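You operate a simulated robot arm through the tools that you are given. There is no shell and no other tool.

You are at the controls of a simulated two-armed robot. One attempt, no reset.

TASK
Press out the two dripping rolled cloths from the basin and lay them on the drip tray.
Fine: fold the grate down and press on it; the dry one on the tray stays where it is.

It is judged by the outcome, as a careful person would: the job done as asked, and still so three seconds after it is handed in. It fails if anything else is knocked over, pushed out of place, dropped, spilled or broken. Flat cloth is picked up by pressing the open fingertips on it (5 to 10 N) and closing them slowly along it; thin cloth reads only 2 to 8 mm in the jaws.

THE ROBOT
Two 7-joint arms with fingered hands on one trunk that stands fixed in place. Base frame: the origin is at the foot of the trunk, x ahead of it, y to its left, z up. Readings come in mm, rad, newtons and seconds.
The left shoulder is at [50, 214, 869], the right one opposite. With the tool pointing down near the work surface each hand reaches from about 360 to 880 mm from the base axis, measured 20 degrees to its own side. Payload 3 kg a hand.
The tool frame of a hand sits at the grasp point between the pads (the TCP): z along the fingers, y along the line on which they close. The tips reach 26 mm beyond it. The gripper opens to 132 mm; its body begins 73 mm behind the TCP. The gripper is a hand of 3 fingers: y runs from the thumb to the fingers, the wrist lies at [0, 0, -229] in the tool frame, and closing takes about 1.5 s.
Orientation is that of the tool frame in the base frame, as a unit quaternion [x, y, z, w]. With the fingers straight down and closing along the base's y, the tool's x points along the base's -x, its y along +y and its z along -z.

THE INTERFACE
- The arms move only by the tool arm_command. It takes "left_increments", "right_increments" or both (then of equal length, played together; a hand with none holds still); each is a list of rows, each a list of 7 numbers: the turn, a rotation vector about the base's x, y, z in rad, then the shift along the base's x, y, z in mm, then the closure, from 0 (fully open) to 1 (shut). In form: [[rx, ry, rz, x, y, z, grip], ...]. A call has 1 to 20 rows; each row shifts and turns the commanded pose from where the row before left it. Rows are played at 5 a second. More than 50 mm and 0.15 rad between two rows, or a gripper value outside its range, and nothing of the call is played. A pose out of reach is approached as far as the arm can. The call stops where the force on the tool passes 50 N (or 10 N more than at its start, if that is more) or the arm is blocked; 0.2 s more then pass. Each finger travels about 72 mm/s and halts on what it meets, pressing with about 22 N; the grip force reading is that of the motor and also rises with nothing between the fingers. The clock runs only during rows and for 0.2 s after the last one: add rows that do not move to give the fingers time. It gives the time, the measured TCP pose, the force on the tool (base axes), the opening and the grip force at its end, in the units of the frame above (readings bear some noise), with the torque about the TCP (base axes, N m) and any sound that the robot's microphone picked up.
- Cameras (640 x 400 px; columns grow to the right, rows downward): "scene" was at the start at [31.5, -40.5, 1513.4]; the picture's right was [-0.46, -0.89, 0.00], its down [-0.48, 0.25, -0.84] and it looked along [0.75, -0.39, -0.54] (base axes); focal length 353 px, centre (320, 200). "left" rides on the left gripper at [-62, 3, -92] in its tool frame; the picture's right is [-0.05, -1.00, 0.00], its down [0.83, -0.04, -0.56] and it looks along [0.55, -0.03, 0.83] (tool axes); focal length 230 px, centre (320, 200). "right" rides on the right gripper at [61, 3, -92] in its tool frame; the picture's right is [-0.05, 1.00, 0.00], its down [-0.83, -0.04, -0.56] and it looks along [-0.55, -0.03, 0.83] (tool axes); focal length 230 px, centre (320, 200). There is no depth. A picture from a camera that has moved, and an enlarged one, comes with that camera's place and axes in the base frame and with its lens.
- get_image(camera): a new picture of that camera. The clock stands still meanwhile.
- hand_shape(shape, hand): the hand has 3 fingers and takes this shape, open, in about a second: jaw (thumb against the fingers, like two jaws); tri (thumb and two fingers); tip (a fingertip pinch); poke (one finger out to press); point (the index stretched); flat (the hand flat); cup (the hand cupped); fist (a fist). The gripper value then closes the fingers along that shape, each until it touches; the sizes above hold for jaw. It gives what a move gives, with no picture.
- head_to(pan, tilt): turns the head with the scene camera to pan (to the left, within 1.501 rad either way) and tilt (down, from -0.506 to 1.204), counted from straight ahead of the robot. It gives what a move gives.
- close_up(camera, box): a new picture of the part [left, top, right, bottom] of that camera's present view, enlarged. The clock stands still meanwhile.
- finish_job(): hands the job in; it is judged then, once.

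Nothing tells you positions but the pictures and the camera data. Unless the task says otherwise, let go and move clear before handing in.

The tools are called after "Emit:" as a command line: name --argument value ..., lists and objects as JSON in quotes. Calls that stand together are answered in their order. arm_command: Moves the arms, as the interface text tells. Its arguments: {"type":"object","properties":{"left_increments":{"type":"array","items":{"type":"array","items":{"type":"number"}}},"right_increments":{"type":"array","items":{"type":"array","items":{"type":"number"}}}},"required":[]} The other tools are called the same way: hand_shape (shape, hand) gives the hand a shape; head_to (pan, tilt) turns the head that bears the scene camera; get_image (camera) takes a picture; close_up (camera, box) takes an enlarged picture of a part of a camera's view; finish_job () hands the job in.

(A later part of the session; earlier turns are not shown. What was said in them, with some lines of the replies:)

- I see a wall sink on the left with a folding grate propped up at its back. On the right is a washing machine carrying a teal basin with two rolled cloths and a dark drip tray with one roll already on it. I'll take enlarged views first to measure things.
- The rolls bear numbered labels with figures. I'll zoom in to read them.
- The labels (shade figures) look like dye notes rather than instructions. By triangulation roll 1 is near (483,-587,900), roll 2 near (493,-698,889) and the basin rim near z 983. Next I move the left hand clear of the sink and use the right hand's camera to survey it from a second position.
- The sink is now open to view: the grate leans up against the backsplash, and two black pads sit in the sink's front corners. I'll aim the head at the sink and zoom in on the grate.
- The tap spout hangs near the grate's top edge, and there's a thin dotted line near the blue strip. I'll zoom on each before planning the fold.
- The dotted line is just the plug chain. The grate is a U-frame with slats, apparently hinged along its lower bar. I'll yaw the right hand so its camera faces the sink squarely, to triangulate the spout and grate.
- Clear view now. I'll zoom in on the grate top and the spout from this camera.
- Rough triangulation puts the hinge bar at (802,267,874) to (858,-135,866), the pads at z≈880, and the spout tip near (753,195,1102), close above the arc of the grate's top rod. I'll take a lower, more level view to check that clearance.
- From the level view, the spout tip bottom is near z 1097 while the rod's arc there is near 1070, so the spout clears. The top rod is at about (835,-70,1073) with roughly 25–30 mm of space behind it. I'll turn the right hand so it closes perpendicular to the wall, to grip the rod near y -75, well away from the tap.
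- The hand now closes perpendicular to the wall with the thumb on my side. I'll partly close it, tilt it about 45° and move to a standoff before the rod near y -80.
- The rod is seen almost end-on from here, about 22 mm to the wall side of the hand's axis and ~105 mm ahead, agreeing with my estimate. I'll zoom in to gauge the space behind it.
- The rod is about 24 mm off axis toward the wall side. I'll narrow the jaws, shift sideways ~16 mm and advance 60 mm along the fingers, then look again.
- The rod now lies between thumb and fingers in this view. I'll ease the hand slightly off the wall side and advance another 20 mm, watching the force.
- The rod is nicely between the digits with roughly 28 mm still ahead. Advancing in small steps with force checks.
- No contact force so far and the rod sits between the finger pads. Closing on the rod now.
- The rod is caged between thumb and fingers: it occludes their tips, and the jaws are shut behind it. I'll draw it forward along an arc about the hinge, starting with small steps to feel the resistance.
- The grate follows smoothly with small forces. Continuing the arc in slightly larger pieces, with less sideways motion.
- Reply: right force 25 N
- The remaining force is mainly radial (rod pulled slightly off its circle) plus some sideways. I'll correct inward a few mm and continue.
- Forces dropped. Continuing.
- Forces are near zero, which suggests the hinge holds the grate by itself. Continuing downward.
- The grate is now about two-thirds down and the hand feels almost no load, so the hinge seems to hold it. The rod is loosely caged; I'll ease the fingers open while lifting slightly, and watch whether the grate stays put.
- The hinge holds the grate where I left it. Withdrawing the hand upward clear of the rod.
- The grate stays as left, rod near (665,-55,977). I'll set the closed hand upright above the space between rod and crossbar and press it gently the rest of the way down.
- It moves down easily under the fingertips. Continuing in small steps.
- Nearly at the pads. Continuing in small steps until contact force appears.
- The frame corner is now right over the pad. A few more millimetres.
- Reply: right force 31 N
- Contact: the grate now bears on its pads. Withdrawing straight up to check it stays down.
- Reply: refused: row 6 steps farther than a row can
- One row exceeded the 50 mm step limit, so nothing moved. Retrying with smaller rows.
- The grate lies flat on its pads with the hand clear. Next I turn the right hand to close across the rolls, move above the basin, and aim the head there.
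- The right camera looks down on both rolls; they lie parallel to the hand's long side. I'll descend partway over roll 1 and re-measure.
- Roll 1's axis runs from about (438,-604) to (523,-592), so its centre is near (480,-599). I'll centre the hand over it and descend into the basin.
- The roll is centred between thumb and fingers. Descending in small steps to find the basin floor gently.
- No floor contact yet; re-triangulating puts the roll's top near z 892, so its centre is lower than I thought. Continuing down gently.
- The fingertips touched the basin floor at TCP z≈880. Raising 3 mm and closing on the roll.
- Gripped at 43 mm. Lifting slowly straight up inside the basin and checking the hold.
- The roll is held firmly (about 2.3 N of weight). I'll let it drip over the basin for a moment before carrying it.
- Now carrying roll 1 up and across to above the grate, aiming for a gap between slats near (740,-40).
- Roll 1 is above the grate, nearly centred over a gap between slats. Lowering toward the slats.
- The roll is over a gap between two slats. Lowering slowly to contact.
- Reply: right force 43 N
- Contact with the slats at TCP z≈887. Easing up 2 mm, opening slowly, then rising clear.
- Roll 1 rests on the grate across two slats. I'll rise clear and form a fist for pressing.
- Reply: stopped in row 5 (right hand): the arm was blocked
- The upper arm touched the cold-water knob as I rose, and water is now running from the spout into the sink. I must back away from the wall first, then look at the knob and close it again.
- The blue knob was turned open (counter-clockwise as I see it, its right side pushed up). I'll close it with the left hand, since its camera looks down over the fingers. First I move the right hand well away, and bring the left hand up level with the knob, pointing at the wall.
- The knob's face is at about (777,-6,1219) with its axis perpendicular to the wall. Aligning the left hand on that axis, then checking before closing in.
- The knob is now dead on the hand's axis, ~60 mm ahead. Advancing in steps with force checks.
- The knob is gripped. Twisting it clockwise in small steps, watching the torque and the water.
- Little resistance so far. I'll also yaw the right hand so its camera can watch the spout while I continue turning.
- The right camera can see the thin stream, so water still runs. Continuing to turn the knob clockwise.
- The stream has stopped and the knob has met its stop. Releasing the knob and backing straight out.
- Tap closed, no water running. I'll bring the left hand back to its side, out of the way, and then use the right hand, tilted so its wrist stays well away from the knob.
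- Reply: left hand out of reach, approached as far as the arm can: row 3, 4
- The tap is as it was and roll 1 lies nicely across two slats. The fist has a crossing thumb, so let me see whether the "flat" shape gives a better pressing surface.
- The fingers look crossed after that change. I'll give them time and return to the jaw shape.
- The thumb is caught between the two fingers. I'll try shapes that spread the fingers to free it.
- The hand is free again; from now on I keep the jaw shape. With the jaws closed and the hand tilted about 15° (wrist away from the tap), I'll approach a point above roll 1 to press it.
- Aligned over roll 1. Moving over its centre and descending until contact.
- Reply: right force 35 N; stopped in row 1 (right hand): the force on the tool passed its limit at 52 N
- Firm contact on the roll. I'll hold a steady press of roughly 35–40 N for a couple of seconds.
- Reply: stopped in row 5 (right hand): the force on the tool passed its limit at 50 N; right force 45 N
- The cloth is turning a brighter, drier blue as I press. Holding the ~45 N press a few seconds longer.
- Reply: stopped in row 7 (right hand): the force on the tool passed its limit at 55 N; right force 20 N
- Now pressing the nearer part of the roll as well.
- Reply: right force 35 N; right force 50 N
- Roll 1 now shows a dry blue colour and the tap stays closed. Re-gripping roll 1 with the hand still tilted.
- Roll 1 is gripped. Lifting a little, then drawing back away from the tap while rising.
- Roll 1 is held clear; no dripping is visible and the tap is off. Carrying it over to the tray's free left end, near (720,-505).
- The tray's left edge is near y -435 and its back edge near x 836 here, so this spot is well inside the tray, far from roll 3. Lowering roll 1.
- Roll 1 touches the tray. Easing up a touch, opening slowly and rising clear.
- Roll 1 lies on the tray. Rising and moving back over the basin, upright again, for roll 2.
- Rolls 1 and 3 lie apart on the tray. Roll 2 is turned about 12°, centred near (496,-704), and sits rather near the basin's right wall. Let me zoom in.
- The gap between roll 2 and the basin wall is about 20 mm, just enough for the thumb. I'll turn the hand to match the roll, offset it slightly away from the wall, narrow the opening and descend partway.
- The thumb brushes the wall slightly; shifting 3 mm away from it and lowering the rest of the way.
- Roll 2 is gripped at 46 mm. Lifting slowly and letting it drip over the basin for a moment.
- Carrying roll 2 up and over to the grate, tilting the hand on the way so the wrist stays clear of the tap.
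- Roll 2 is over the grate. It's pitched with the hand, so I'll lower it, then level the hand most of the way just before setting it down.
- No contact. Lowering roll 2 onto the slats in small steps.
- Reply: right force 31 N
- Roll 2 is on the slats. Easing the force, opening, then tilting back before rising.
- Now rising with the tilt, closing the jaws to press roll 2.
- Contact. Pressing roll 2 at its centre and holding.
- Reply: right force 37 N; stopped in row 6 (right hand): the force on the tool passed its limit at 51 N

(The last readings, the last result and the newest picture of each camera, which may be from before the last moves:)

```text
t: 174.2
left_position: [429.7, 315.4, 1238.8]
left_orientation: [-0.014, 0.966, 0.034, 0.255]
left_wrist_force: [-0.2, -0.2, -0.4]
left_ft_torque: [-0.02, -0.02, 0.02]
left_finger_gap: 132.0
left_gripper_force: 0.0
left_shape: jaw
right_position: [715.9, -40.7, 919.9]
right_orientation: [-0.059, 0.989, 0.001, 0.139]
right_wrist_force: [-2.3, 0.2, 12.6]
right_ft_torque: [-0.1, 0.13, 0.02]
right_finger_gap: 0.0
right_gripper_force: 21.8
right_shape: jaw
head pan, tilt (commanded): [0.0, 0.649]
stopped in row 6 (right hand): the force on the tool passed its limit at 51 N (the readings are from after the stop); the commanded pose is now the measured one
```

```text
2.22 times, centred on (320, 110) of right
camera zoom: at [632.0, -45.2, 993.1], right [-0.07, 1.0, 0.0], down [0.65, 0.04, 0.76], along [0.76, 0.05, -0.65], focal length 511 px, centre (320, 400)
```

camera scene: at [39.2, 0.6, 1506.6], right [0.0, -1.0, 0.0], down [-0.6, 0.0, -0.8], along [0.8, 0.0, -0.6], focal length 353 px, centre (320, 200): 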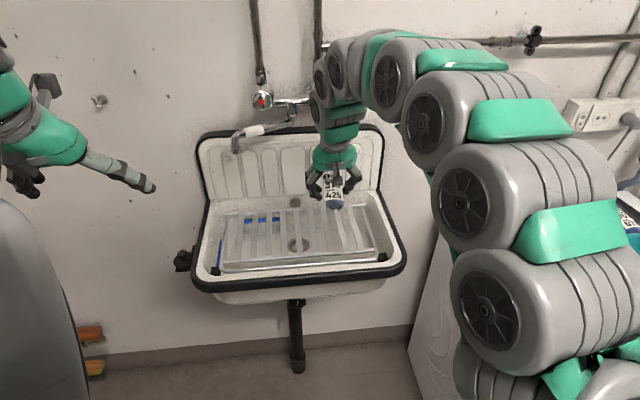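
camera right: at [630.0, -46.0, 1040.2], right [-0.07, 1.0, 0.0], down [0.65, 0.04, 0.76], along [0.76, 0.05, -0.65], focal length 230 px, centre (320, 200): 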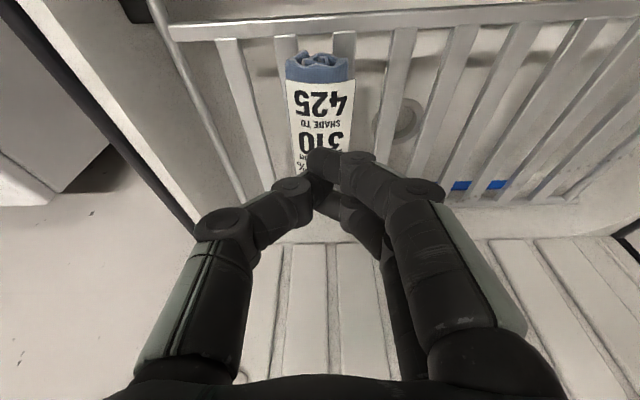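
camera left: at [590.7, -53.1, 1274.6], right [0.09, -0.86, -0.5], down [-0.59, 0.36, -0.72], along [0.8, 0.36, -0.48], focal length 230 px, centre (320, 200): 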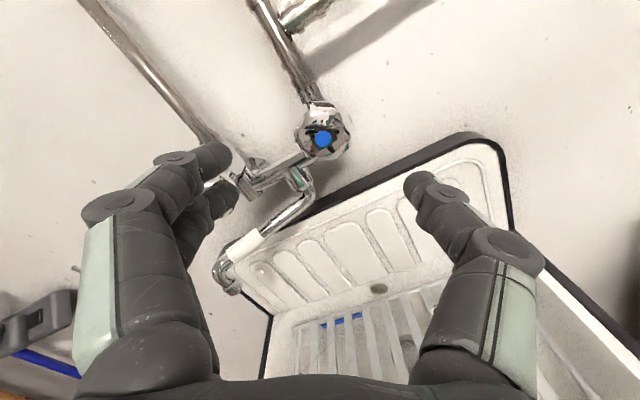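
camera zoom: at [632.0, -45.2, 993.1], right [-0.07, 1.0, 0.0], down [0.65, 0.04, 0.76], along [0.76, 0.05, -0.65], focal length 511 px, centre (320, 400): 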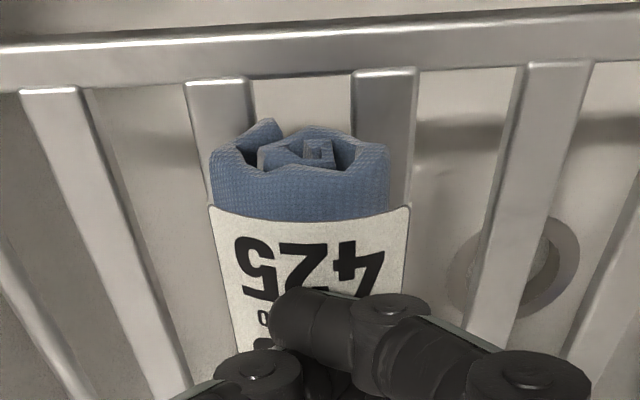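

Emit:
arm_command --right_increments '[[0, 0, 0, 0, 0, -1.5, 1.0], [0, 0, 0, 0, 0, 0, 1.0], [0, 0, 0, 0, 0, 0, 1.0], [0, 0, 0, 0, 0, 0, 1.0], [0, 0, 0, 0, 0, 0, 1.0], [0, 0, 0, 0, 0, 0, 1.0]]'

Emit:
arm_command --right_increments '[[0, 0, 0, 0, 0, -0.5, 1.0], [0, 0, 0, 0, 0, 0, 1.0], [0, 0, 0, 0, 0, 0, 1.0], [0, 0, 0, 0, 0, 0, 1.0], [0, 0, 0, 0, 0, 0, 1.0], [0, 0, 0, 0, 0, 0, 1.0], [0, 0, 0, 0, 0, 0, 1.0], [0, 0, 0, 0, 0, 0, 1.0]]'

Emit:
close_up --camera "right" --box '[200, 20, 440, 200]'

```text
t: 175.7
left_position: [430.4, 317.7, 1238.9]
left_orientation: [-0.015, 0.966, 0.034, 0.255]
left_wrist_force: [0.3, 0.6, -0.2]
left_ft_torque: [-0.01, 0.03, 0.0]
left_finger_gap: 132.0
left_gripper_force: 0.0
left_shape: jaw
right_position: [716.4, -41.3, 918.8]
right_orientation: [-0.059, 0.988, 0.0, 0.141]
right_wrist_force: [-1.6, -0.2, 14.2]
right_ft_torque: [-0.13, 0.11, -0.02]
right_finger_gap: 0.3
right_gripper_force: 21.9
right_shape: jaw
head pan, tilt (commanded): [0.0, 0.649]
stopped in row 6 (right hand): the force on the tool passed its limit at 50 N (the readings are from after the stop); the commanded pose is now the measured one
```

```text
t: 177.5
left_position: [430.3, 316.4, 1238.5]
left_orientation: [-0.015, 0.967, 0.034, 0.254]
left_wrist_force: [0.3, 0.3, 0.0]
left_ft_torque: [-0.01, -0.02, 0.0]
left_finger_gap: 132.1
left_gripper_force: 0.1
left_shape: jaw
right_position: [717.1, -41.6, 920.0]
right_orientation: [-0.057, 0.988, 0.0, 0.14]
right_wrist_force: [4.9, -1.9, 38.1]
right_ft_torque: [-0.18, -0.03, -0.07]
right_finger_gap: 0.0
right_gripper_force: 22.4
right_shape: jaw
head pan, tilt (commanded): [0.0, 0.649]
```

```text
2.22 times, centred on (320, 110) of right
camera zoom: at [632.9, -45.2, 992.0], right [-0.07, 1.0, 0.0], down [0.64, 0.04, 0.76], along [0.76, 0.05, -0.65], focal length 511 px, centre (320, 400)
```

zoom: 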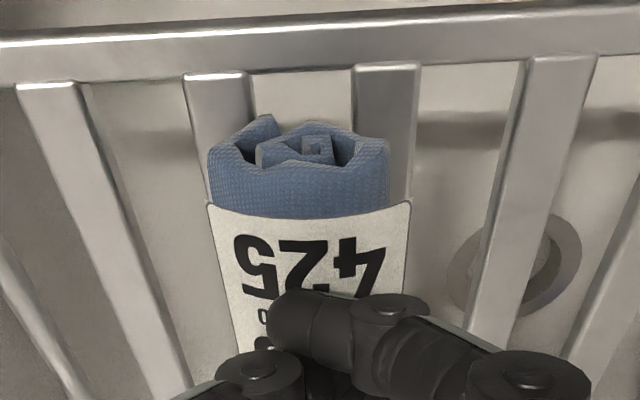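

Now the near part of roll 2.

Emit:
arm_command --right_increments '[[0, 0, 0, 0, 0, 6, 1.0], [0, 0, 0, -2, 0, 4, 1.0], [0, 0, 0, -20, -2, 0, 1.0], [0, 0, 0, 0, 0, -4, 1.0], [0, 0, 0, 0, 0, -4, 1.0], [0, 0, 0, 0, 0, 0, 1.0]]'

Emit:
arm_command --right_increments '[[0, 0, 0, 0, 0, -2, 1.0], [0, 0, 0, 0, 0, -1, 1.0], [0, 0, 0, 0, 0, 0, 1.0], [0, 0, 0, 0, 0, 0, 1.0]]'

Emit:
arm_command --right_increments '[[0, 0, 0, 0, 0, -0.5, 1.0], [0, 0, 0, 0, 0, 0, 1.0], [0, 0, 0, 0, 0, 0, 1.0], [0, 0, 0, 0, 0, 0, 1.0], [0, 0, 0, 0, 0, 0, 1.0], [0, 0, 0, 0, 0, 0, 1.0], [0, 0, 0, 0, 0, 0, 1.0]]'

Emit:
close_up --camera "right" --box '[200, 20, 440, 200]'

```text
t: 178.9
left_position: [431.1, 317.0, 1236.9]
left_orientation: [-0.015, 0.967, 0.034, 0.253]
left_wrist_force: [0.4, -0.6, 0.3]
left_ft_torque: [0.03, 0.01, -0.01]
left_finger_gap: 131.9
left_gripper_force: 0.1
left_shape: jaw
right_position: [695.2, -42.6, 921.4]
right_orientation: [-0.058, 0.989, 0.001, 0.139]
right_wrist_force: [-0.3, 0.5, -0.2]
right_ft_torque: [-0.02, -0.01, 0.0]
right_finger_gap: 0.2
right_gripper_force: 22.1
right_shape: jaw
head pan, tilt (commanded): [0.0, 0.649]
```

```text
t: 179.9
left_position: [430.9, 317.5, 1238.1]
left_orientation: [-0.014, 0.966, 0.033, 0.254]
left_wrist_force: [0.9, -0.4, 0.1]
left_ft_torque: [-0.03, 0.01, 0.01]
left_finger_gap: 132.0
left_gripper_force: 0.1
left_shape: jaw
right_position: [695.0, -42.7, 920.0]
right_orientation: [-0.057, 0.988, 0.0, 0.14]
right_wrist_force: [-4.6, -9.6, 31.9]
right_ft_torque: [-0.27, 0.04, -0.04]
right_finger_gap: 0.0
right_gripper_force: 22.1
right_shape: jaw
head pan, tilt (commanded): [0.0, 0.649]
```

```text
t: 181.0
left_position: [430.4, 316.8, 1238.6]
left_orientation: [-0.015, 0.966, 0.034, 0.255]
left_wrist_force: [0.4, 0.4, 0.6]
left_ft_torque: [0.05, -0.02, 0.03]
left_finger_gap: 132.1
left_gripper_force: 0.1
left_shape: jaw
right_position: [695.3, -41.6, 920.0]
right_orientation: [-0.058, 0.988, 0.0, 0.14]
right_wrist_force: [-2.2, -3.8, 14.1]
right_ft_torque: [-0.15, 0.03, -0.01]
right_finger_gap: 0.0
right_gripper_force: 21.9
right_shape: jaw
head pan, tilt (commanded): [0.0, 0.649]
stopped in row 5 (right hand): the force on the tool passed its limit at 51 N (the readings are from after the stop); the commanded pose is now the measured one
```

```text
2.22 times, centred on (320, 110) of right
camera zoom: at [611.2, -47.3, 992.0], right [-0.07, 1.0, 0.0], down [0.64, 0.04, 0.77], along [0.76, 0.05, -0.64], focal length 511 px, centre (320, 400)
```

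zoom: 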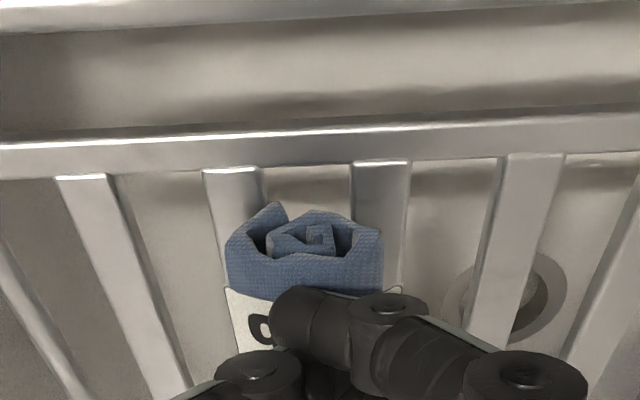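

Now the far part of roll 2.

Emit:
arm_command --right_increments '[[0, 0, 0, 0, 0, 6, 1.0], [0, 0, 0, 2, 0, 6, 1.0], [0, 0, 0, 21, 2, 0, 1.0], [0, 0, 0, 21, 2, 0, 1.0], [0, 0, 0, 0, 0, -5, 1.0], [0, 0, 0, 0, 0, -4, 1.0], [0, 0, 0, 0, 0, 0, 1.0]]'

Emit:
arm_command --right_increments '[[0, 0, 0, 0, 0, -2, 1.0], [0, 0, 0, 0, 0, -1.5, 1.0], [0, 0, 0, 0, 0, 0, 1.0], [0, 0, 0, 0, 0, 0, 1.0]]'

Emit:
close_up --camera "scene" --box '[230, 80, 400, 270]'

```text
t: 182.6
left_position: [431.1, 317.8, 1237.9]
left_orientation: [-0.015, 0.967, 0.034, 0.254]
left_wrist_force: [0.1, 0.5, 0.2]
left_ft_torque: [-0.02, -0.04, 0.02]
left_finger_gap: 131.8
left_gripper_force: 0.1
left_shape: jaw
right_position: [738.3, -39.6, 921.9]
right_orientation: [-0.059, 0.988, 0.001, 0.14]
right_wrist_force: [0.7, -0.6, -0.5]
right_ft_torque: [0.0, 0.06, 0.0]
right_finger_gap: 0.0
right_gripper_force: 21.7
right_shape: jaw
head pan, tilt (commanded): [0.0, 0.649]
```

```text
t: 183.6
left_position: [430.2, 317.5, 1238.7]
left_orientation: [-0.016, 0.966, 0.035, 0.255]
left_wrist_force: [0.6, -0.4, 0.3]
left_ft_torque: [0.02, -0.01, 0.0]
left_finger_gap: 132.0
left_gripper_force: 0.0
left_shape: jaw
right_position: [740.1, -38.7, 919.1]
right_orientation: [-0.058, 0.988, 0.001, 0.142]
right_wrist_force: [-2.2, 2.7, 29.4]
right_ft_torque: [-0.07, 0.2, -0.07]
right_finger_gap: 0.1
right_gripper_force: 21.5
right_shape: jaw
head pan, tilt (commanded): [0.0, 0.649]
```

```text
2.11 times, centred on (315, 175) of scene
camera zoom: at [38.8, 0.8, 1506.6], right [0.0, -1.0, 0.0], down [-0.6, 0.0, -0.8], along [0.8, 0.0, -0.6], focal length 743 px, centre (330, 253)
```

zoom: 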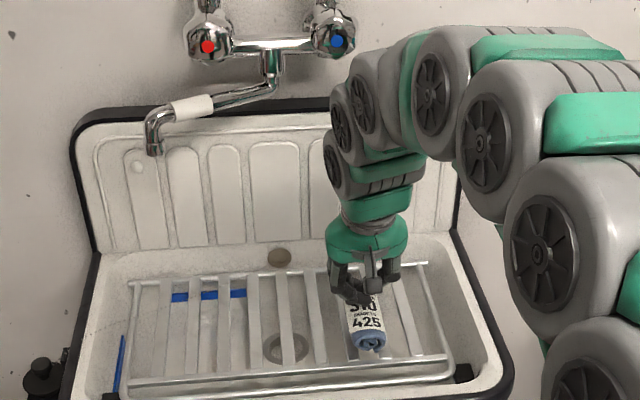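

Emit:
arm_command --right_increments '[[0, 0, 0, 0, 0, -0.5, 1.0], [0, 0, 0, 0, 0, 0, 1.0], [0, 0, 0, 0, 0, 0, 1.0], [0, 0, 0, 0, 0, 0, 1.0], [0, 0, 0, 0, 0, 0, 1.0], [0, 0, 0, 0, 0, 0, 1.0], [0, 0, 0, 0, 0, 0, 1.0]]'

Emit:
arm_command --right_increments '[[0, 0, 0, 0, 0, 8, 1.0], [0, 0, 0, -10, 0, 15, 1.0], [0, 0, 0, -15, 0, 25, 0.7], [0, 0, 0, 0, 0, 15, 0.45], [0, 0, 0, 0, 0, 0, 0.42], [0, 0, 0, 0, 0, 0, 0.42]]'

Emit:
get_image --camera "right"

Emit:
close_up --camera "scene" --box '[260, 170, 400, 270]'

```text
t: 185.2
left_position: [431.7, 316.1, 1238.3]
left_orientation: [-0.015, 0.966, 0.035, 0.254]
left_wrist_force: [0.6, -0.7, 0.0]
left_ft_torque: [-0.01, -0.01, 0.0]
left_finger_gap: 132.0
left_gripper_force: 0.0
left_shape: jaw
right_position: [738.7, -40.0, 918.7]
right_orientation: [-0.057, 0.988, 0.001, 0.141]
right_wrist_force: [10.4, -4.4, 33.5]
right_ft_torque: [-0.14, -0.27, -0.02]
right_finger_gap: 0.0
right_gripper_force: 22.0
right_shape: jaw
head pan, tilt (commanded): [0.0, 0.649]
```

```text
t: 186.6
left_position: [430.7, 317.0, 1237.9]
left_orientation: [-0.015, 0.967, 0.034, 0.253]
left_wrist_force: [0.4, -0.3, -0.8]
left_ft_torque: [-0.04, -0.02, -0.06]
left_finger_gap: 132.1
left_gripper_force: 0.0
left_shape: jaw
right_position: [714.9, -40.1, 980.3]
right_orientation: [-0.059, 0.988, 0.001, 0.14]
right_wrist_force: [-0.1, -0.1, 0.6]
right_ft_torque: [-0.01, 0.01, -0.01]
right_finger_gap: 76.1
right_gripper_force: 0.0
right_shape: jaw
head pan, tilt (commanded): [0.0, 0.649]
```

```text
taken
camera right: at [631.0, -45.3, 1051.6], right [-0.07, 1.0, 0.0], down [0.64, 0.04, 0.76], along [0.76, 0.05, -0.64], focal length 230 px, centre (320, 200)
```

right: 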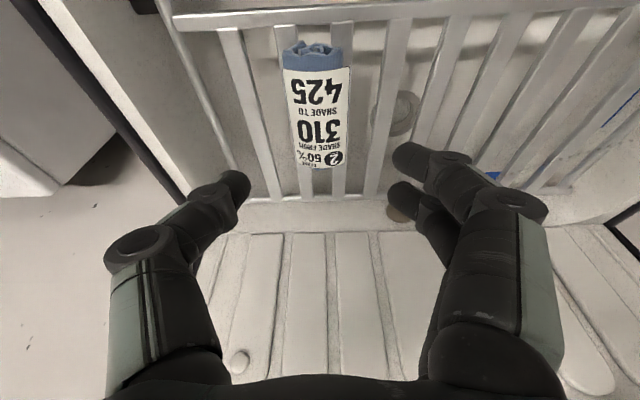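

```text
4.00 times, centred on (330, 220) of scene
camera zoom: at [39.2, 0.7, 1506.6], right [0.0, -1.0, 0.0], down [-0.6, 0.0, -0.8], along [0.8, 0.0, -0.6], focal length 1412 px, centre (280, 120)
```

zoom: 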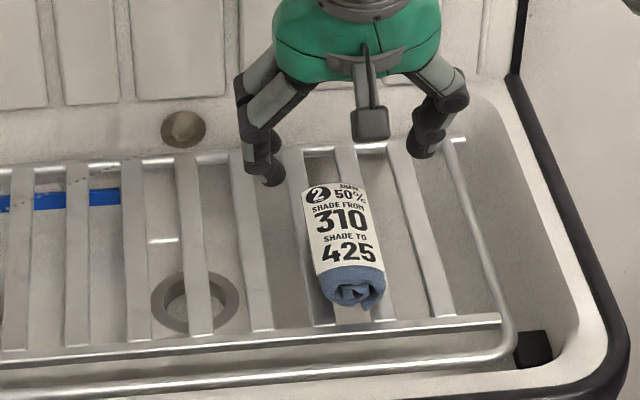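

Re-gripping roll 2, centred near (721,-43).

Emit:
arm_command --right_increments '[[0, 0, 0, 3, -1.5, -30, 0.42], [0, 0, 0, 2, -1, -30, 0.42], [0, 0, 0, 0, 0, -12, 0.42], [0, 0, 0, 0, 0, 0, 0.42]]'

Emit:
get_image --camera "right"

Emit:
arm_command --right_increments '[[0, 0, 0, 0, 0, -6, 0.42], [0, 0, 0, 0, 0, -5, 0.42], [0, 0, 0, 0, 0, 0, 0.42]]'

```text
t: 187.6
left_position: [430.7, 316.3, 1238.0]
left_orientation: [-0.016, 0.967, 0.034, 0.253]
left_wrist_force: [-0.6, 0.6, 0.6]
left_ft_torque: [0.01, -0.01, -0.02]
left_finger_gap: 132.0
left_gripper_force: 0.0
left_shape: jaw
right_position: [719.2, -42.4, 907.8]
right_orientation: [-0.058, 0.988, 0.0, 0.14]
right_wrist_force: [0.5, 0.5, -0.1]
right_ft_torque: [0.01, -0.01, 0.03]
right_finger_gap: 76.1
right_gripper_force: 0.0
right_shape: jaw
head pan, tilt (commanded): [0.0, 0.649]
```

```text
taken
camera right: at [635.6, -46.9, 980.6], right [-0.06, 1.0, 0.0], down [0.64, 0.04, 0.76], along [0.76, 0.05, -0.64], focal length 230 px, centre (320, 200)
```

right: 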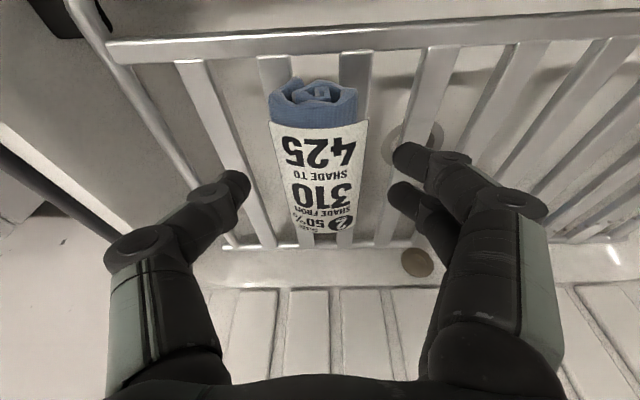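

```text
t: 188.4
left_position: [430.6, 316.8, 1237.9]
left_orientation: [-0.014, 0.967, 0.033, 0.253]
left_wrist_force: [-0.4, -0.4, -0.6]
left_ft_torque: [-0.01, 0.01, -0.02]
left_finger_gap: 132.0
left_gripper_force: 0.0
left_shape: jaw
right_position: [718.8, -42.2, 897.0]
right_orientation: [-0.058, 0.988, 0.001, 0.141]
right_wrist_force: [-0.5, 0.6, 0.4]
right_ft_torque: [-0.03, 0.02, -0.03]
right_finger_gap: 76.0
right_gripper_force: 0.0
right_shape: jaw
head pan, tilt (commanded): [0.0, 0.649]
```

Emit:
arm_command --right_increments '[[0, 0, 0, 1, -1, -3.5, 0.45], [0, 0, 0, 0, 0, 0, 0.53], [0, 0, 0, 0, 0, 0, 0.6], [0, 0, 0, 0, 0, 0, 0.68], [0, 0, 0, 0, 0, 0, 0.76], [0, 0, 0, 0, 0, 0, 0.84], [0, 0, 0, 0, 0, 0, 0.84], [0, 0, 0, 0, 0, 0, 0.84]]'

Emit:
close_up --camera "right" --box '[180, 60, 470, 260]'

```text
t: 190.2
left_position: [431.1, 316.5, 1238.5]
left_orientation: [-0.014, 0.967, 0.035, 0.254]
left_wrist_force: [0.3, -0.5, -0.4]
left_ft_torque: [0.02, 0.03, -0.02]
left_finger_gap: 132.0
left_gripper_force: 0.1
left_shape: jaw
right_position: [721.5, -42.5, 893.6]
right_orientation: [-0.058, 0.988, 0.0, 0.141]
right_wrist_force: [-0.7, 0.0, 0.5]
right_ft_torque: [0.02, -0.04, 0.01]
right_finger_gap: 45.0
right_gripper_force: 22.0
right_shape: jaw
head pan, tilt (commanded): [0.0, 0.649]
```

```text
2.00 times, centred on (325, 160) of right
camera zoom: at [636.5, -47.1, 965.7], right [-0.07, 1.0, 0.0], down [0.64, 0.04, 0.76], along [0.76, 0.05, -0.64], focal length 460 px, centre (310, 280)
```

zoom: 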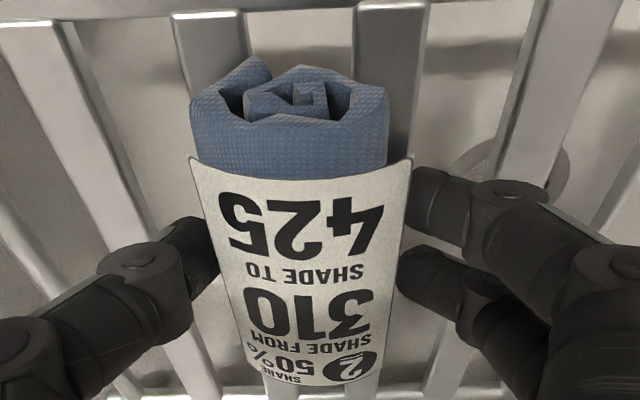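

Roll 2 gripped. Lifting and drawing back from the tap, then across to above the tray between rolls 1 and 3.

Emit:
arm_command --right_increments '[[0, 0, 0, 0, 0, 8, 0.84], [0, 0, 0, -3, 0, 12, 0.84], [0, 0, 0, -12, -5, 15, 0.84], [0, 0, 0, -20, -15, 20, 0.84], [0, 0, 0, -20, -20, 25, 0.84], [0, 0, 0, -10, -25, 30, 0.84], [0, 0, 0, 0, -30, 33, 0.84], [0, 0, 0, 0, -40, 5, 0.84], [0, 0, 0, 5, -44, 0, 0.84], [0, 0, 0, 6, -44, 0, 0.84], [0, 0, 0, 6, -44, 0, 0.84], [0, 0, 0, 7, -44, 0, 0.84], [0, 0, 0, 7, -44, 0, 0.84], [0, 0, 0, 7, -44, 0, 0.84], [0, 0, 0, 7, -44, 0, 0.84], [0, 0, 0, 7, -44, 0, 0.84], [0, 0, 0, 7, -44, 0, 0.84], [0, 0, 0, 7, -44, 0, 0.84], [0, 0, 0, 0, -1, 0, 0.84]]'

Emit:
get_image --camera "right"

Emit:
get_image --camera "scene"

```text
t: 194.2
left_position: [430.5, 315.9, 1238.0]
left_orientation: [-0.015, 0.967, 0.033, 0.253]
left_wrist_force: [0.2, 0.3, -0.6]
left_ft_torque: [-0.01, 0.0, 0.01]
left_finger_gap: 132.0
left_gripper_force: 0.1
left_shape: jaw
right_position: [721.8, -619.6, 1040.8]
right_orientation: [-0.059, 0.988, 0.001, 0.141]
right_wrist_force: [-0.4, -0.2, -0.5]
right_ft_torque: [0.0, 0.04, -0.02]
right_finger_gap: 44.2
right_gripper_force: 21.7
right_shape: jaw
head pan, tilt (commanded): [0.0, 0.649]
```

```text
taken
camera right: at [638.0, -624.7, 1113.4], right [-0.07, 1.0, 0.0], down [0.64, 0.04, 0.76], along [0.76, 0.05, -0.64], focal length 230 px, centre (320, 200)
```

right: 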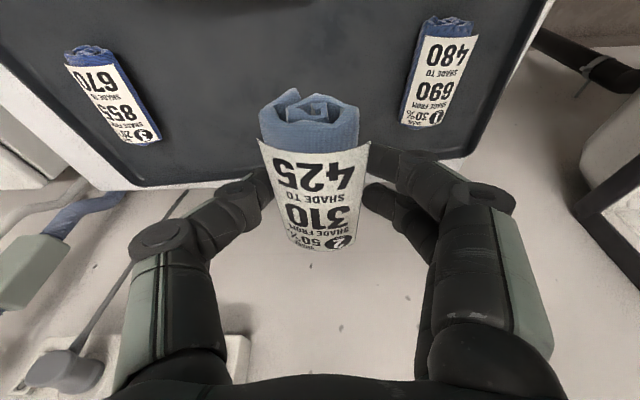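

```text
taken
camera scene: at [39.2, 0.7, 1506.6], right [0.0, -1.0, 0.0], down [-0.6, 0.0, -0.8], along [0.8, 0.0, -0.6], focal length 353 px, centre (320, 200)
```

scene: 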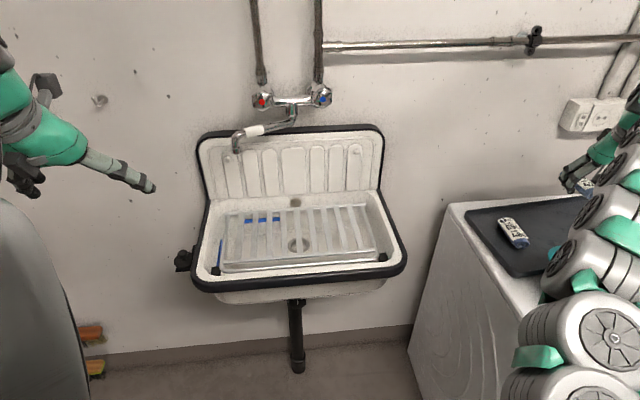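

The landing spot is clear of both other rolls. Lowering roll 2 to the tray.

Emit:
arm_command --right_increments '[[0, 0, 0, 0, 0, -35, 0.84], [0, 0, 0, 0, 0, -40, 0.84], [0, 0, 0, 0, 0, -35, 0.84], [0, 0, 0, 0, 0, -22, 0.84], [0, 0, 0, 0, 0, 0, 0.84]]'

Emit:
get_image --camera "right"

Emit:
arm_command --right_increments '[[0, 0, 0, 0, 0, -5, 0.84], [0, 0, 0, 0, 0, -4, 0.84], [0, 0, 0, 0, 0, 0, 0.84]]'

Emit:
arm_command --right_increments '[[0, 0, 0, 0, 0, -4, 0.84], [0, 0, 0, 0, 0, -3, 0.84], [0, 0, 0, 0, 0, 0, 0.84]]'

```text
t: 195.4
left_position: [430.9, 316.8, 1237.7]
left_orientation: [-0.015, 0.967, 0.033, 0.254]
left_wrist_force: [-0.5, -0.4, 0.3]
left_ft_torque: [0.01, -0.04, -0.01]
left_finger_gap: 132.3
left_gripper_force: 0.0
left_shape: jaw
right_position: [720.7, -618.4, 911.5]
right_orientation: [-0.057, 0.988, 0.001, 0.141]
right_wrist_force: [0.3, 0.7, -0.8]
right_ft_torque: [-0.02, 0.04, -0.03]
right_finger_gap: 44.1
right_gripper_force: 22.3
right_shape: jaw
head pan, tilt (commanded): [0.0, 0.649]
```

```text
taken
camera right: at [637.1, -623.2, 984.8], right [-0.06, 1.0, 0.0], down [0.64, 0.04, 0.76], along [0.76, 0.05, -0.64], focal length 230 px, centre (320, 200)
```

right: 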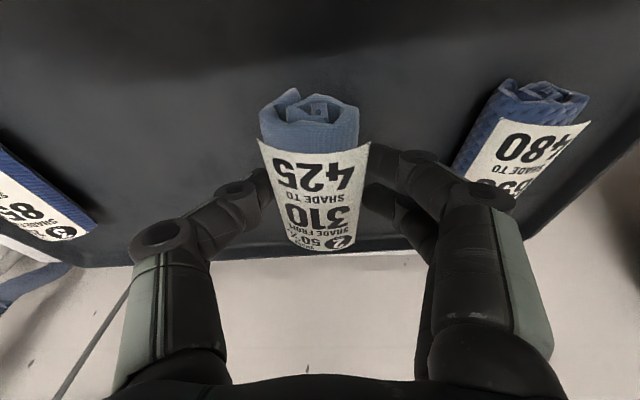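

```text
t: 196.2
left_position: [430.8, 315.9, 1238.4]
left_orientation: [-0.014, 0.967, 0.033, 0.253]
left_wrist_force: [0.1, -0.6, -0.1]
left_ft_torque: [0.03, 0.02, -0.02]
left_finger_gap: 132.2
left_gripper_force: 0.1
left_shape: jaw
right_position: [719.7, -618.9, 903.7]
right_orientation: [-0.058, 0.988, 0.001, 0.141]
right_wrist_force: [-0.7, -0.1, -1.0]
right_ft_torque: [-0.01, 0.01, 0.01]
right_finger_gap: 44.6
right_gripper_force: 22.3
right_shape: jaw
head pan, tilt (commanded): [0.0, 0.649]
```

```text
t: 197.0
left_position: [430.8, 317.6, 1237.5]
left_orientation: [-0.015, 0.967, 0.034, 0.254]
left_wrist_force: [-0.3, 0.8, 1.3]
left_ft_torque: [0.03, 0.01, 0.0]
left_finger_gap: 131.9
left_gripper_force: 0.0
left_shape: jaw
right_position: [721.3, -618.8, 896.1]
right_orientation: [-0.058, 0.988, 0.0, 0.14]
right_wrist_force: [-0.3, -0.8, -0.6]
right_ft_torque: [0.02, 0.02, 0.01]
right_finger_gap: 44.3
right_gripper_force: 22.3
right_shape: jaw
head pan, tilt (commanded): [0.0, 0.649]
```

Emit:
arm_command --right_increments '[[0, 0, 0, 0, 0, -3, 0.84], [0, 0, 0, 0, 0, -3, 0.84], [0, 0, 0, 0, 0, 0, 0.84]]'

Emit:
arm_command --right_increments '[[0, 0, 0, 0, 0, -2, 0.84], [0, 0, 0, 0, 0, 0, 0.84]]'

Emit:
arm_command --right_increments '[[0, 0, 0, 0, 0, -1.5, 0.84], [0, 0, 0, 0, 0, 0, 0.84]]'

```text
t: 197.8
left_position: [430.5, 318.1, 1237.2]
left_orientation: [-0.015, 0.967, 0.034, 0.254]
left_wrist_force: [-0.1, 0.1, -0.5]
left_ft_torque: [-0.02, -0.05, 0.01]
left_finger_gap: 132.2
left_gripper_force: 0.1
left_shape: jaw
right_position: [720.6, -616.9, 889.4]
right_orientation: [-0.058, 0.988, 0.001, 0.14]
right_wrist_force: [-0.3, 1.0, -0.7]
right_ft_torque: [-0.02, 0.01, -0.01]
right_finger_gap: 44.2
right_gripper_force: 22.0
right_shape: jaw
head pan, tilt (commanded): [0.0, 0.649]
```

```text
t: 198.4
left_position: [431.4, 316.6, 1237.8]
left_orientation: [-0.015, 0.967, 0.034, 0.254]
left_wrist_force: [-1.1, 0.6, -0.7]
left_ft_torque: [0.01, 0.02, -0.01]
left_finger_gap: 132.0
left_gripper_force: 0.1
left_shape: jaw
right_position: [720.3, -617.8, 888.6]
right_orientation: [-0.058, 0.989, 0.001, 0.139]
right_wrist_force: [-0.6, 0.0, 5.1]
right_ft_torque: [-0.05, -0.03, -0.03]
right_finger_gap: 44.4
right_gripper_force: 22.0
right_shape: jaw
head pan, tilt (commanded): [0.0, 0.649]
```

```text
t: 199.0
left_position: [431.2, 315.9, 1237.7]
left_orientation: [-0.016, 0.966, 0.034, 0.254]
left_wrist_force: [-0.7, -0.2, 0.3]
left_ft_torque: [-0.04, 0.0, -0.01]
left_finger_gap: 131.9
left_gripper_force: 0.0
left_shape: jaw
right_position: [721.1, -617.2, 886.1]
right_orientation: [-0.058, 0.988, -0.001, 0.141]
right_wrist_force: [-2.8, 0.2, 21.9]
right_ft_torque: [-0.09, -0.07, 0.0]
right_finger_gap: 44.9
right_gripper_force: 22.1
right_shape: jaw
head pan, tilt (commanded): [0.0, 0.649]
```

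Roll 2 has landed on the tray. Easing up, opening slowly, then rising straight up.

Emit:
arm_command --right_increments '[[0, 0, 0, 0, 0, 2, 0.84], [0, 0, 0, 0, 0, 0, 0.78], [0, 0, 0, 0, 0, 0, 0.7], [0, 0, 0, 0, 0, 0, 0.62], [0, 0, 0, 0, 0, 0, 0.55], [0, 0, 0, 0, 0, 0, 0.5], [0, 0, 0, 0, 0, 0, 0.5]]'

Emit:
get_image --camera "right"

Emit:
arm_command --right_increments '[[0, 0, 0, 0, 0, 10, 0.5], [0, 0, 0, 0, 0, 20, 0.5], [0, 0, 0, 0, 0, 40, 0.5], [0, 0, 0, 0, 0, 45, 0.5], [0, 0, 0, 0, 0, 45, 0.5], [0, 0, 0, 0, 0, 40, 0.5], [0, 0, 0, -20, 20, 30, 0.5], [0, 0, 0, 0, 0, 0, 0.5]]'

Emit:
get_image --camera "right"

```text
t: 200.6
left_position: [431.7, 316.9, 1237.9]
left_orientation: [-0.015, 0.967, 0.034, 0.254]
left_wrist_force: [-0.7, 0.6, -0.1]
left_ft_torque: [0.02, -0.01, 0.0]
left_finger_gap: 132.1
left_gripper_force: 0.1
left_shape: jaw
right_position: [721.4, -618.6, 886.4]
right_orientation: [-0.058, 0.988, 0.001, 0.14]
right_wrist_force: [-0.1, 0.0, -0.3]
right_ft_torque: [-0.01, -0.01, 0.0]
right_finger_gap: 65.5
right_gripper_force: 0.0
right_shape: jaw
head pan, tilt (commanded): [0.0, 0.649]
```

```text
taken
camera right: at [637.2, -622.4, 958.9], right [-0.07, 1.0, 0.0], down [0.64, 0.04, 0.76], along [0.76, 0.05, -0.65], focal length 230 px, centre (320, 200)
```

right: 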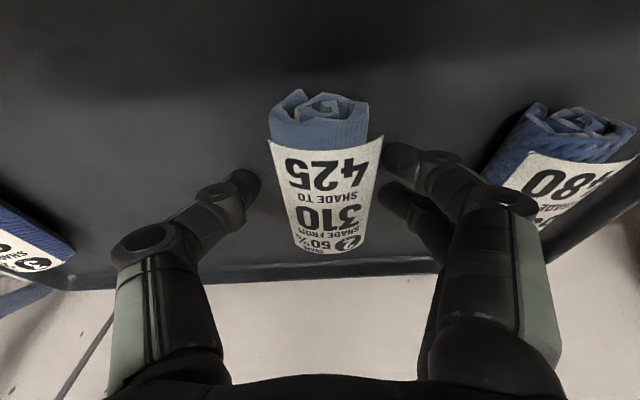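

```text
t: 202.4
left_position: [430.8, 316.6, 1239.4]
left_orientation: [-0.016, 0.967, 0.035, 0.254]
left_wrist_force: [0.5, 0.0, 0.0]
left_ft_torque: [0.0, -0.01, 0.01]
left_finger_gap: 132.1
left_gripper_force: 0.1
left_shape: jaw
right_position: [700.7, -597.1, 1114.9]
right_orientation: [-0.058, 0.988, 0.001, 0.14]
right_wrist_force: [-0.2, 0.6, 0.6]
right_ft_torque: [0.02, 0.04, 0.04]
right_finger_gap: 65.4
right_gripper_force: 0.2
right_shape: jaw
head pan, tilt (commanded): [0.0, 0.649]
```

```text
taken
camera right: at [616.5, -601.2, 1187.5], right [-0.07, 1.0, 0.0], down [0.64, 0.04, 0.76], along [0.76, 0.05, -0.64], focal length 230 px, centre (320, 200)
```

right: 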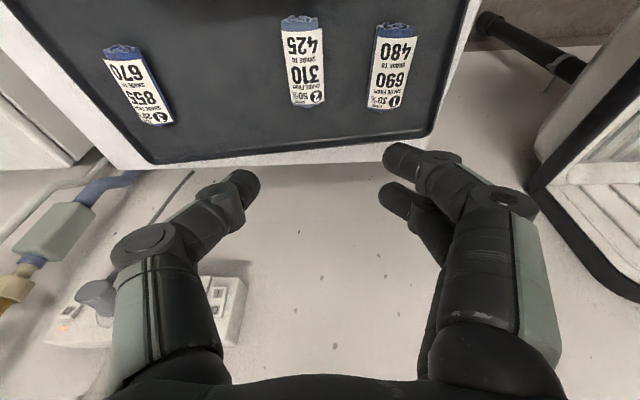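

All three rolls lie on the tray. I'll move the hand well clear and inspect everything: tray, basin, sink and tap.

Emit:
arm_command --right_increments '[[0, 0, 0, -30, 20, 25, 0.5], [0, 0, 0, -35, 25, 20, 0.5], [0, 0, 0, -35, 25, 20, 0.3], [-0.009, 0.0862, 0, -35, 30, 15, 0], [-0.009, 0.0862, 0, -35, 30, 15, 0], [-0.009, 0.0862, 0, -35, 30, 10, 0], [0, 0, 0, -35, 30, 10, 0], [0, 0, 0, -30, 30, 0, 0], [0, 0, 0, 0, 0, 0, 0]]'

Emit:
head_to --pan -0.5 --tilt 0.6

Emit:
get_image --camera "scene"

Emit:
get_image --camera "right"

```text
t: 204.4
left_position: [432.4, 316.0, 1238.1]
left_orientation: [-0.015, 0.967, 0.035, 0.254]
left_wrist_force: [0.2, -0.4, 0.8]
left_ft_torque: [0.0, -0.02, 0.0]
left_finger_gap: 131.8
left_gripper_force: 0.1
left_shape: jaw
right_position: [430.0, -376.8, 1231.6]
right_orientation: [-0.059, 0.998, -0.005, 0.011]
right_wrist_force: [1.0, 0.5, 0.1]
right_ft_torque: [-0.03, 0.01, -0.01]
right_finger_gap: 131.8
right_gripper_force: 0.0
right_shape: jaw
head pan, tilt (commanded): [0.0, 0.649]
```

```text
t: 205.4
left_position: [431.1, 315.9, 1237.3]
left_orientation: [-0.015, 0.967, 0.034, 0.254]
left_wrist_force: [0.6, 0.0, -0.7]
left_ft_torque: [-0.03, 0.01, -0.03]
left_finger_gap: 131.8
left_gripper_force: 0.1
left_shape: jaw
right_position: [430.4, -376.3, 1231.8]
right_orientation: [-0.059, 0.998, -0.006, 0.011]
right_wrist_force: [1.2, -0.1, -0.1]
right_ft_torque: [-0.02, -0.01, 0.03]
right_finger_gap: 132.0
right_gripper_force: 0.0
right_shape: jaw
head pan, tilt (commanded): [-0.499, 0.6]
```

```text
taken
camera scene: at [30.0, -41.5, 1510.9], right [-0.48, -0.88, 0.0], down [-0.5, 0.27, -0.83], along [0.72, -0.39, -0.56], focal length 353 px, centre (320, 200)
```

scene: 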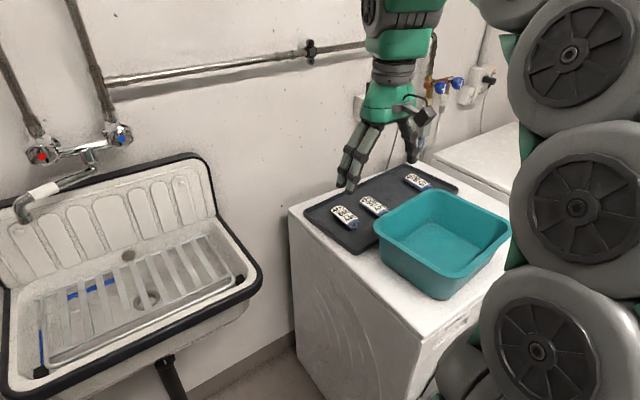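

```text
taken
camera right: at [366.5, -379.4, 1323.6], right [-0.07, 1.0, -0.01], down [0.82, 0.06, 0.57], along [0.57, 0.03, -0.82], focal length 230 px, centre (320, 200)
```

right: 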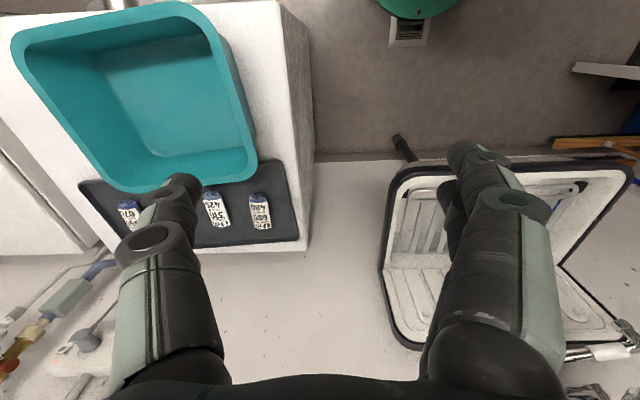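

Emit:
close_up --camera "scene" --box '[290, 155, 470, 265]'

Emit:
close_up --camera "scene" --box '[320, 185, 400, 240]'

Emit:
close_up --camera "scene" --box '[0, 110, 260, 390]'

Emit:
close_up --camera "right" --box '[70, 170, 320, 270]'

```text
3.56 times, centred on (380, 210) of scene
camera zoom: at [30.0, -41.5, 1510.9], right [-0.48, -0.88, 0.0], down [-0.5, 0.27, -0.83], along [0.72, -0.39, -0.56], focal length 1255 px, centre (107, 164)
```

zoom: 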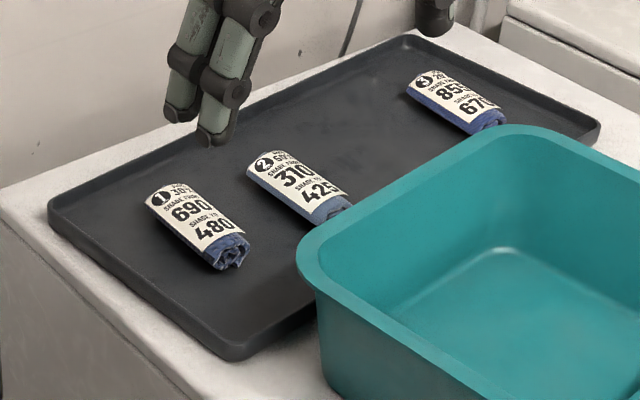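

```text
7.27 times, centred on (360, 212) of scene
camera zoom: at [30.0, -41.5, 1510.9], right [-0.48, -0.88, 0.0], down [-0.5, 0.27, -0.83], along [0.72, -0.39, -0.56], focal length 2567 px, centre (29, 109)
```

zoom: 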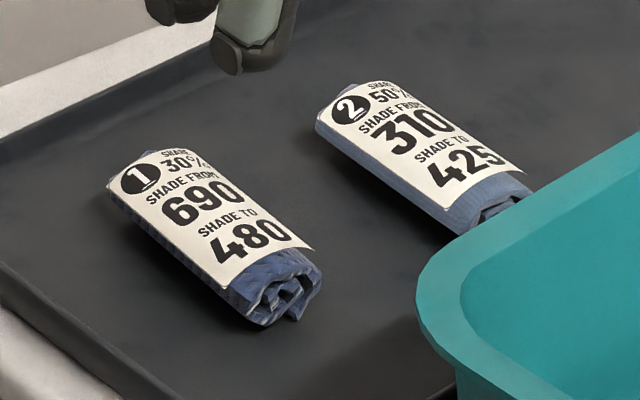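

```text
1.43 times, centred on (130, 250) of scene
camera zoom: at [30.0, -41.5, 1510.9], right [-0.48, -0.88, 0.0], down [-0.5, 0.27, -0.83], along [0.72, -0.39, -0.56], focal length 504 px, centre (591, 129)
```

zoom: 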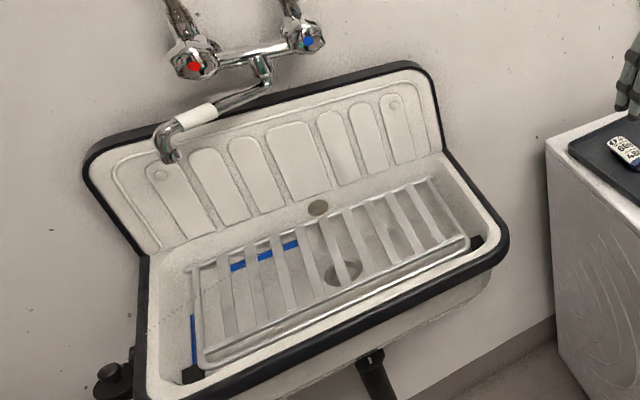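

```text
2.56 times, centred on (195, 220) of right
camera zoom: at [366.5, -379.4, 1323.6], right [-0.07, 1.0, -0.01], down [0.82, 0.06, 0.57], along [0.57, 0.03, -0.82], focal length 589 px, centre (640, 149)
```

zoom: 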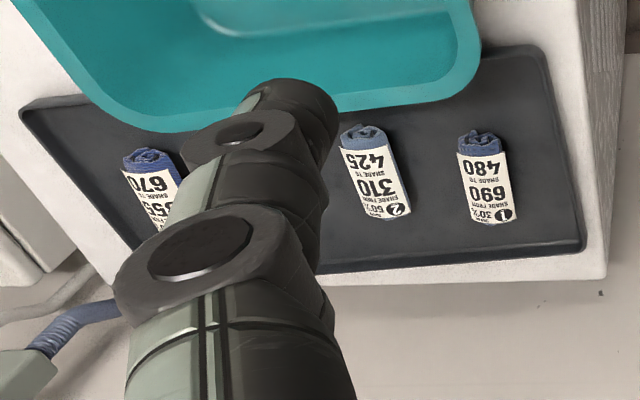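

Emit:
close_up --camera "scene" --box '[328, 198, 364, 234]'

Emit:
close_up --camera "scene" --box '[355, 190, 395, 222]'

Emit:
close_up --camera "scene" --box '[400, 168, 440, 200]'

Emit:
close_up --camera "right" --box '[190, 175, 300, 245]'

```text
11.11 times, centred on (346, 216) of scene
camera zoom: at [30.0, -41.5, 1510.9], right [-0.48, -0.88, 0.0], down [-0.5, 0.27, -0.83], along [0.72, -0.39, -0.56], focal length 3922 px, centre (31, 22)
```

zoom: 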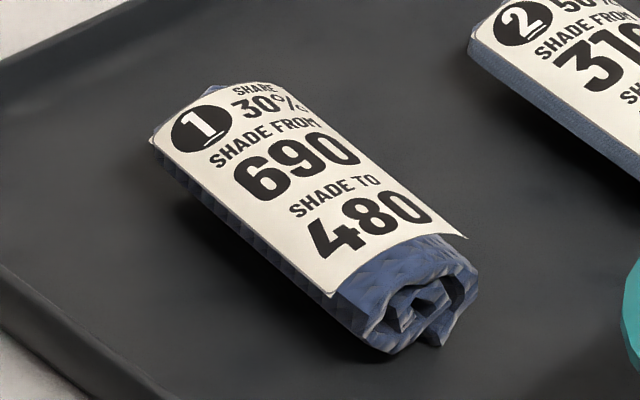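

```text
12.50 times, centred on (375, 206) of scene
camera zoom: at [30.0, -41.5, 1510.9], right [-0.48, -0.88, 0.0], down [-0.5, 0.27, -0.83], along [0.72, -0.39, -0.56], focal length 4412 px, centre (-368, 125)
```

zoom: 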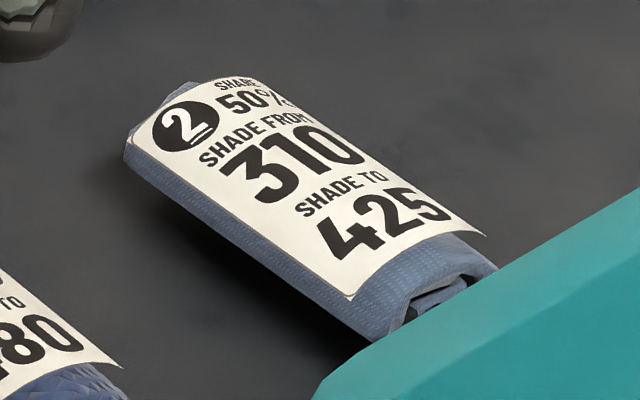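

```text
12.50 times, centred on (420, 184) of scene
camera zoom: at [30.0, -41.5, 1510.9], right [-0.48, -0.88, 0.0], down [-0.5, 0.27, -0.83], along [0.72, -0.39, -0.56], focal length 4412 px, centre (-930, 400)
```

zoom: 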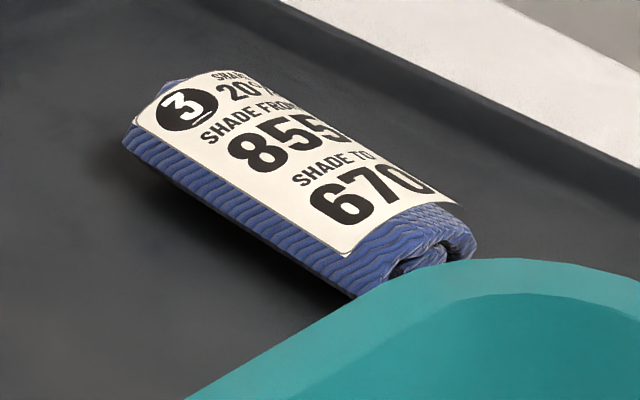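

```text
5.71 times, centred on (245, 210) of right
camera zoom: at [366.5, -379.4, 1323.6], right [-0.07, 1.0, -0.01], down [0.82, 0.06, 0.57], along [0.57, 0.03, -0.82], focal length 1315 px, centre (749, 143)
```

zoom: 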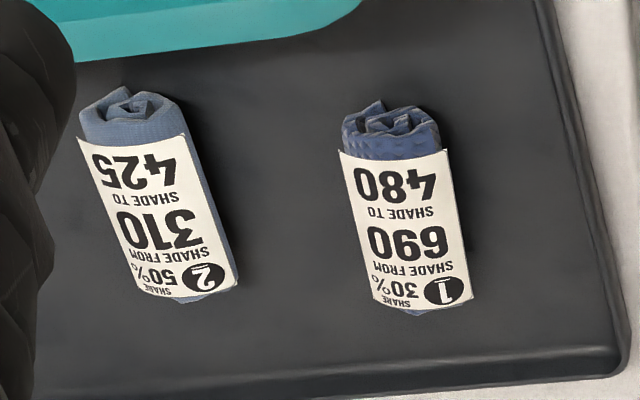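

Everything looks in order. For a precise check I'll return the head to its starting aim and compare the same crops as at the start (roll 3, basin, tap).

Emit:
head_to --pan -0.48 --tilt 0.572

Emit:
close_up --camera "scene" --box '[405, 180, 445, 206]'

Emit:
close_up --camera "scene" --box '[290, 160, 540, 320]'

Emit:
close_up --camera "scene" --box '[0, 140, 280, 400]'

Emit:
get_image --camera "scene"

```text
t: 206.0
left_position: [430.6, 316.4, 1237.6]
left_orientation: [-0.015, 0.967, 0.034, 0.253]
left_wrist_force: [0.1, 0.0, 0.4]
left_ft_torque: [0.02, -0.02, -0.04]
left_finger_gap: 132.2
left_gripper_force: 0.1
left_shape: jaw
right_position: [428.8, -377.7, 1231.7]
right_orientation: [-0.058, 0.998, -0.006, 0.011]
right_wrist_force: [-0.1, -0.3, 0.6]
right_ft_torque: [0.01, -0.01, 0.01]
right_finger_gap: 132.0
right_gripper_force: 0.0
right_shape: jaw
head pan, tilt (commanded): [-0.48, 0.572]
```

```text
15.38 times, centred on (425, 193) of scene
camera zoom: at [31.5, -40.5, 1513.3], right [-0.46, -0.89, 0.0], down [-0.48, 0.25, -0.84], along [0.75, -0.39, -0.54], focal length 5430 px, centre (-1295, 308)
```

zoom: 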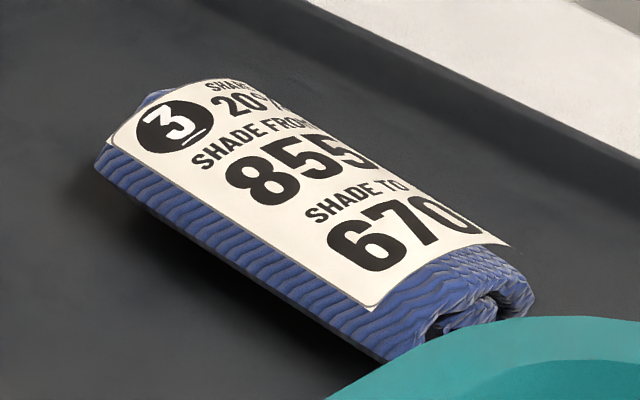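

```text
2.50 times, centred on (415, 240) of scene
camera zoom: at [31.5, -40.5, 1513.3], right [-0.46, -0.89, 0.0], down [-0.48, 0.25, -0.84], along [0.75, -0.39, -0.54], focal length 882 px, centre (82, 100)
```

zoom: 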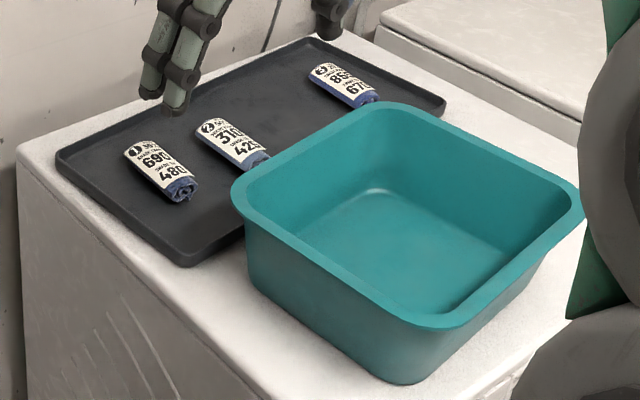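

```text
1.54 times, centred on (140, 270) of scene
camera zoom: at [31.5, -40.5, 1513.3], right [-0.46, -0.89, 0.0], down [-0.48, 0.25, -0.84], along [0.75, -0.39, -0.54], focal length 543 px, centre (597, 92)
```

zoom: 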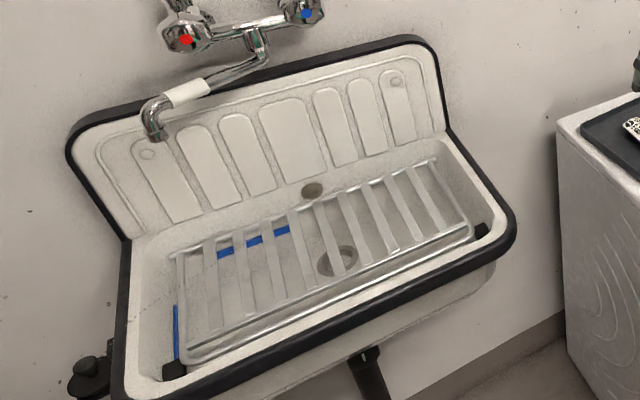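

```text
taken
camera scene: at [31.5, -40.5, 1513.3], right [-0.46, -0.89, 0.0], down [-0.48, 0.25, -0.84], along [0.75, -0.39, -0.54], focal length 353 px, centre (320, 200)
```

scene: 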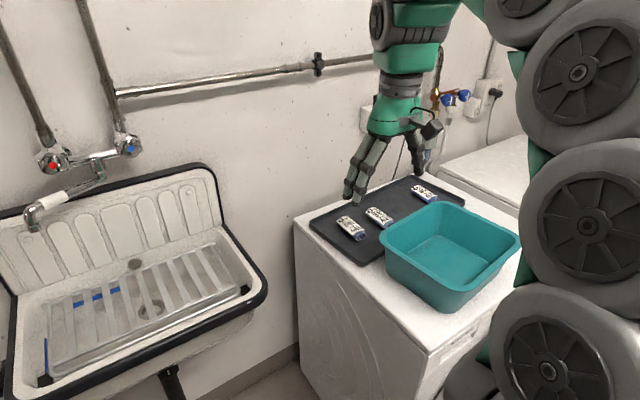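

The press job is finished: rolls 1 and 2 are pressed and lie on the drip tray. Roll 3, the basin, the tray and the spout match the opening views. While raising the arm from the grate I knocked the cold tap open and water ran into the sink for a while. I turned the tap shut again to its stop, and no water runs now. The grate is down on its pads and both hands are empty and clear, so I'm handing in.

Emit:
finish_job

```text
The job is handed in.
```

The two dripping cloths have been pressed out on the folded-down grate and are lying on the drip tray. The job is handed in.

- **Cloths:** I pressed each roll at about 35–50 N for several seconds. Both turned from a dull grey-blue to a brighter, drier-looking blue. I had no direct measure of how much water is left, so that colour change is my only evidence.
- **Dry roll and surroundings:** The dry roll on the tray is where it was. The basin, tray and spout match the opening views.
- **Tap:** While raising the arm from the grate I bumped the cold knob and water ran into the sink for roughly 15–20 seconds. I turned the knob back to its stop with the left hand, and no water has run since.
- **Grate:** It is resting on its pads, still folded down.

Both hands are empty and clear.
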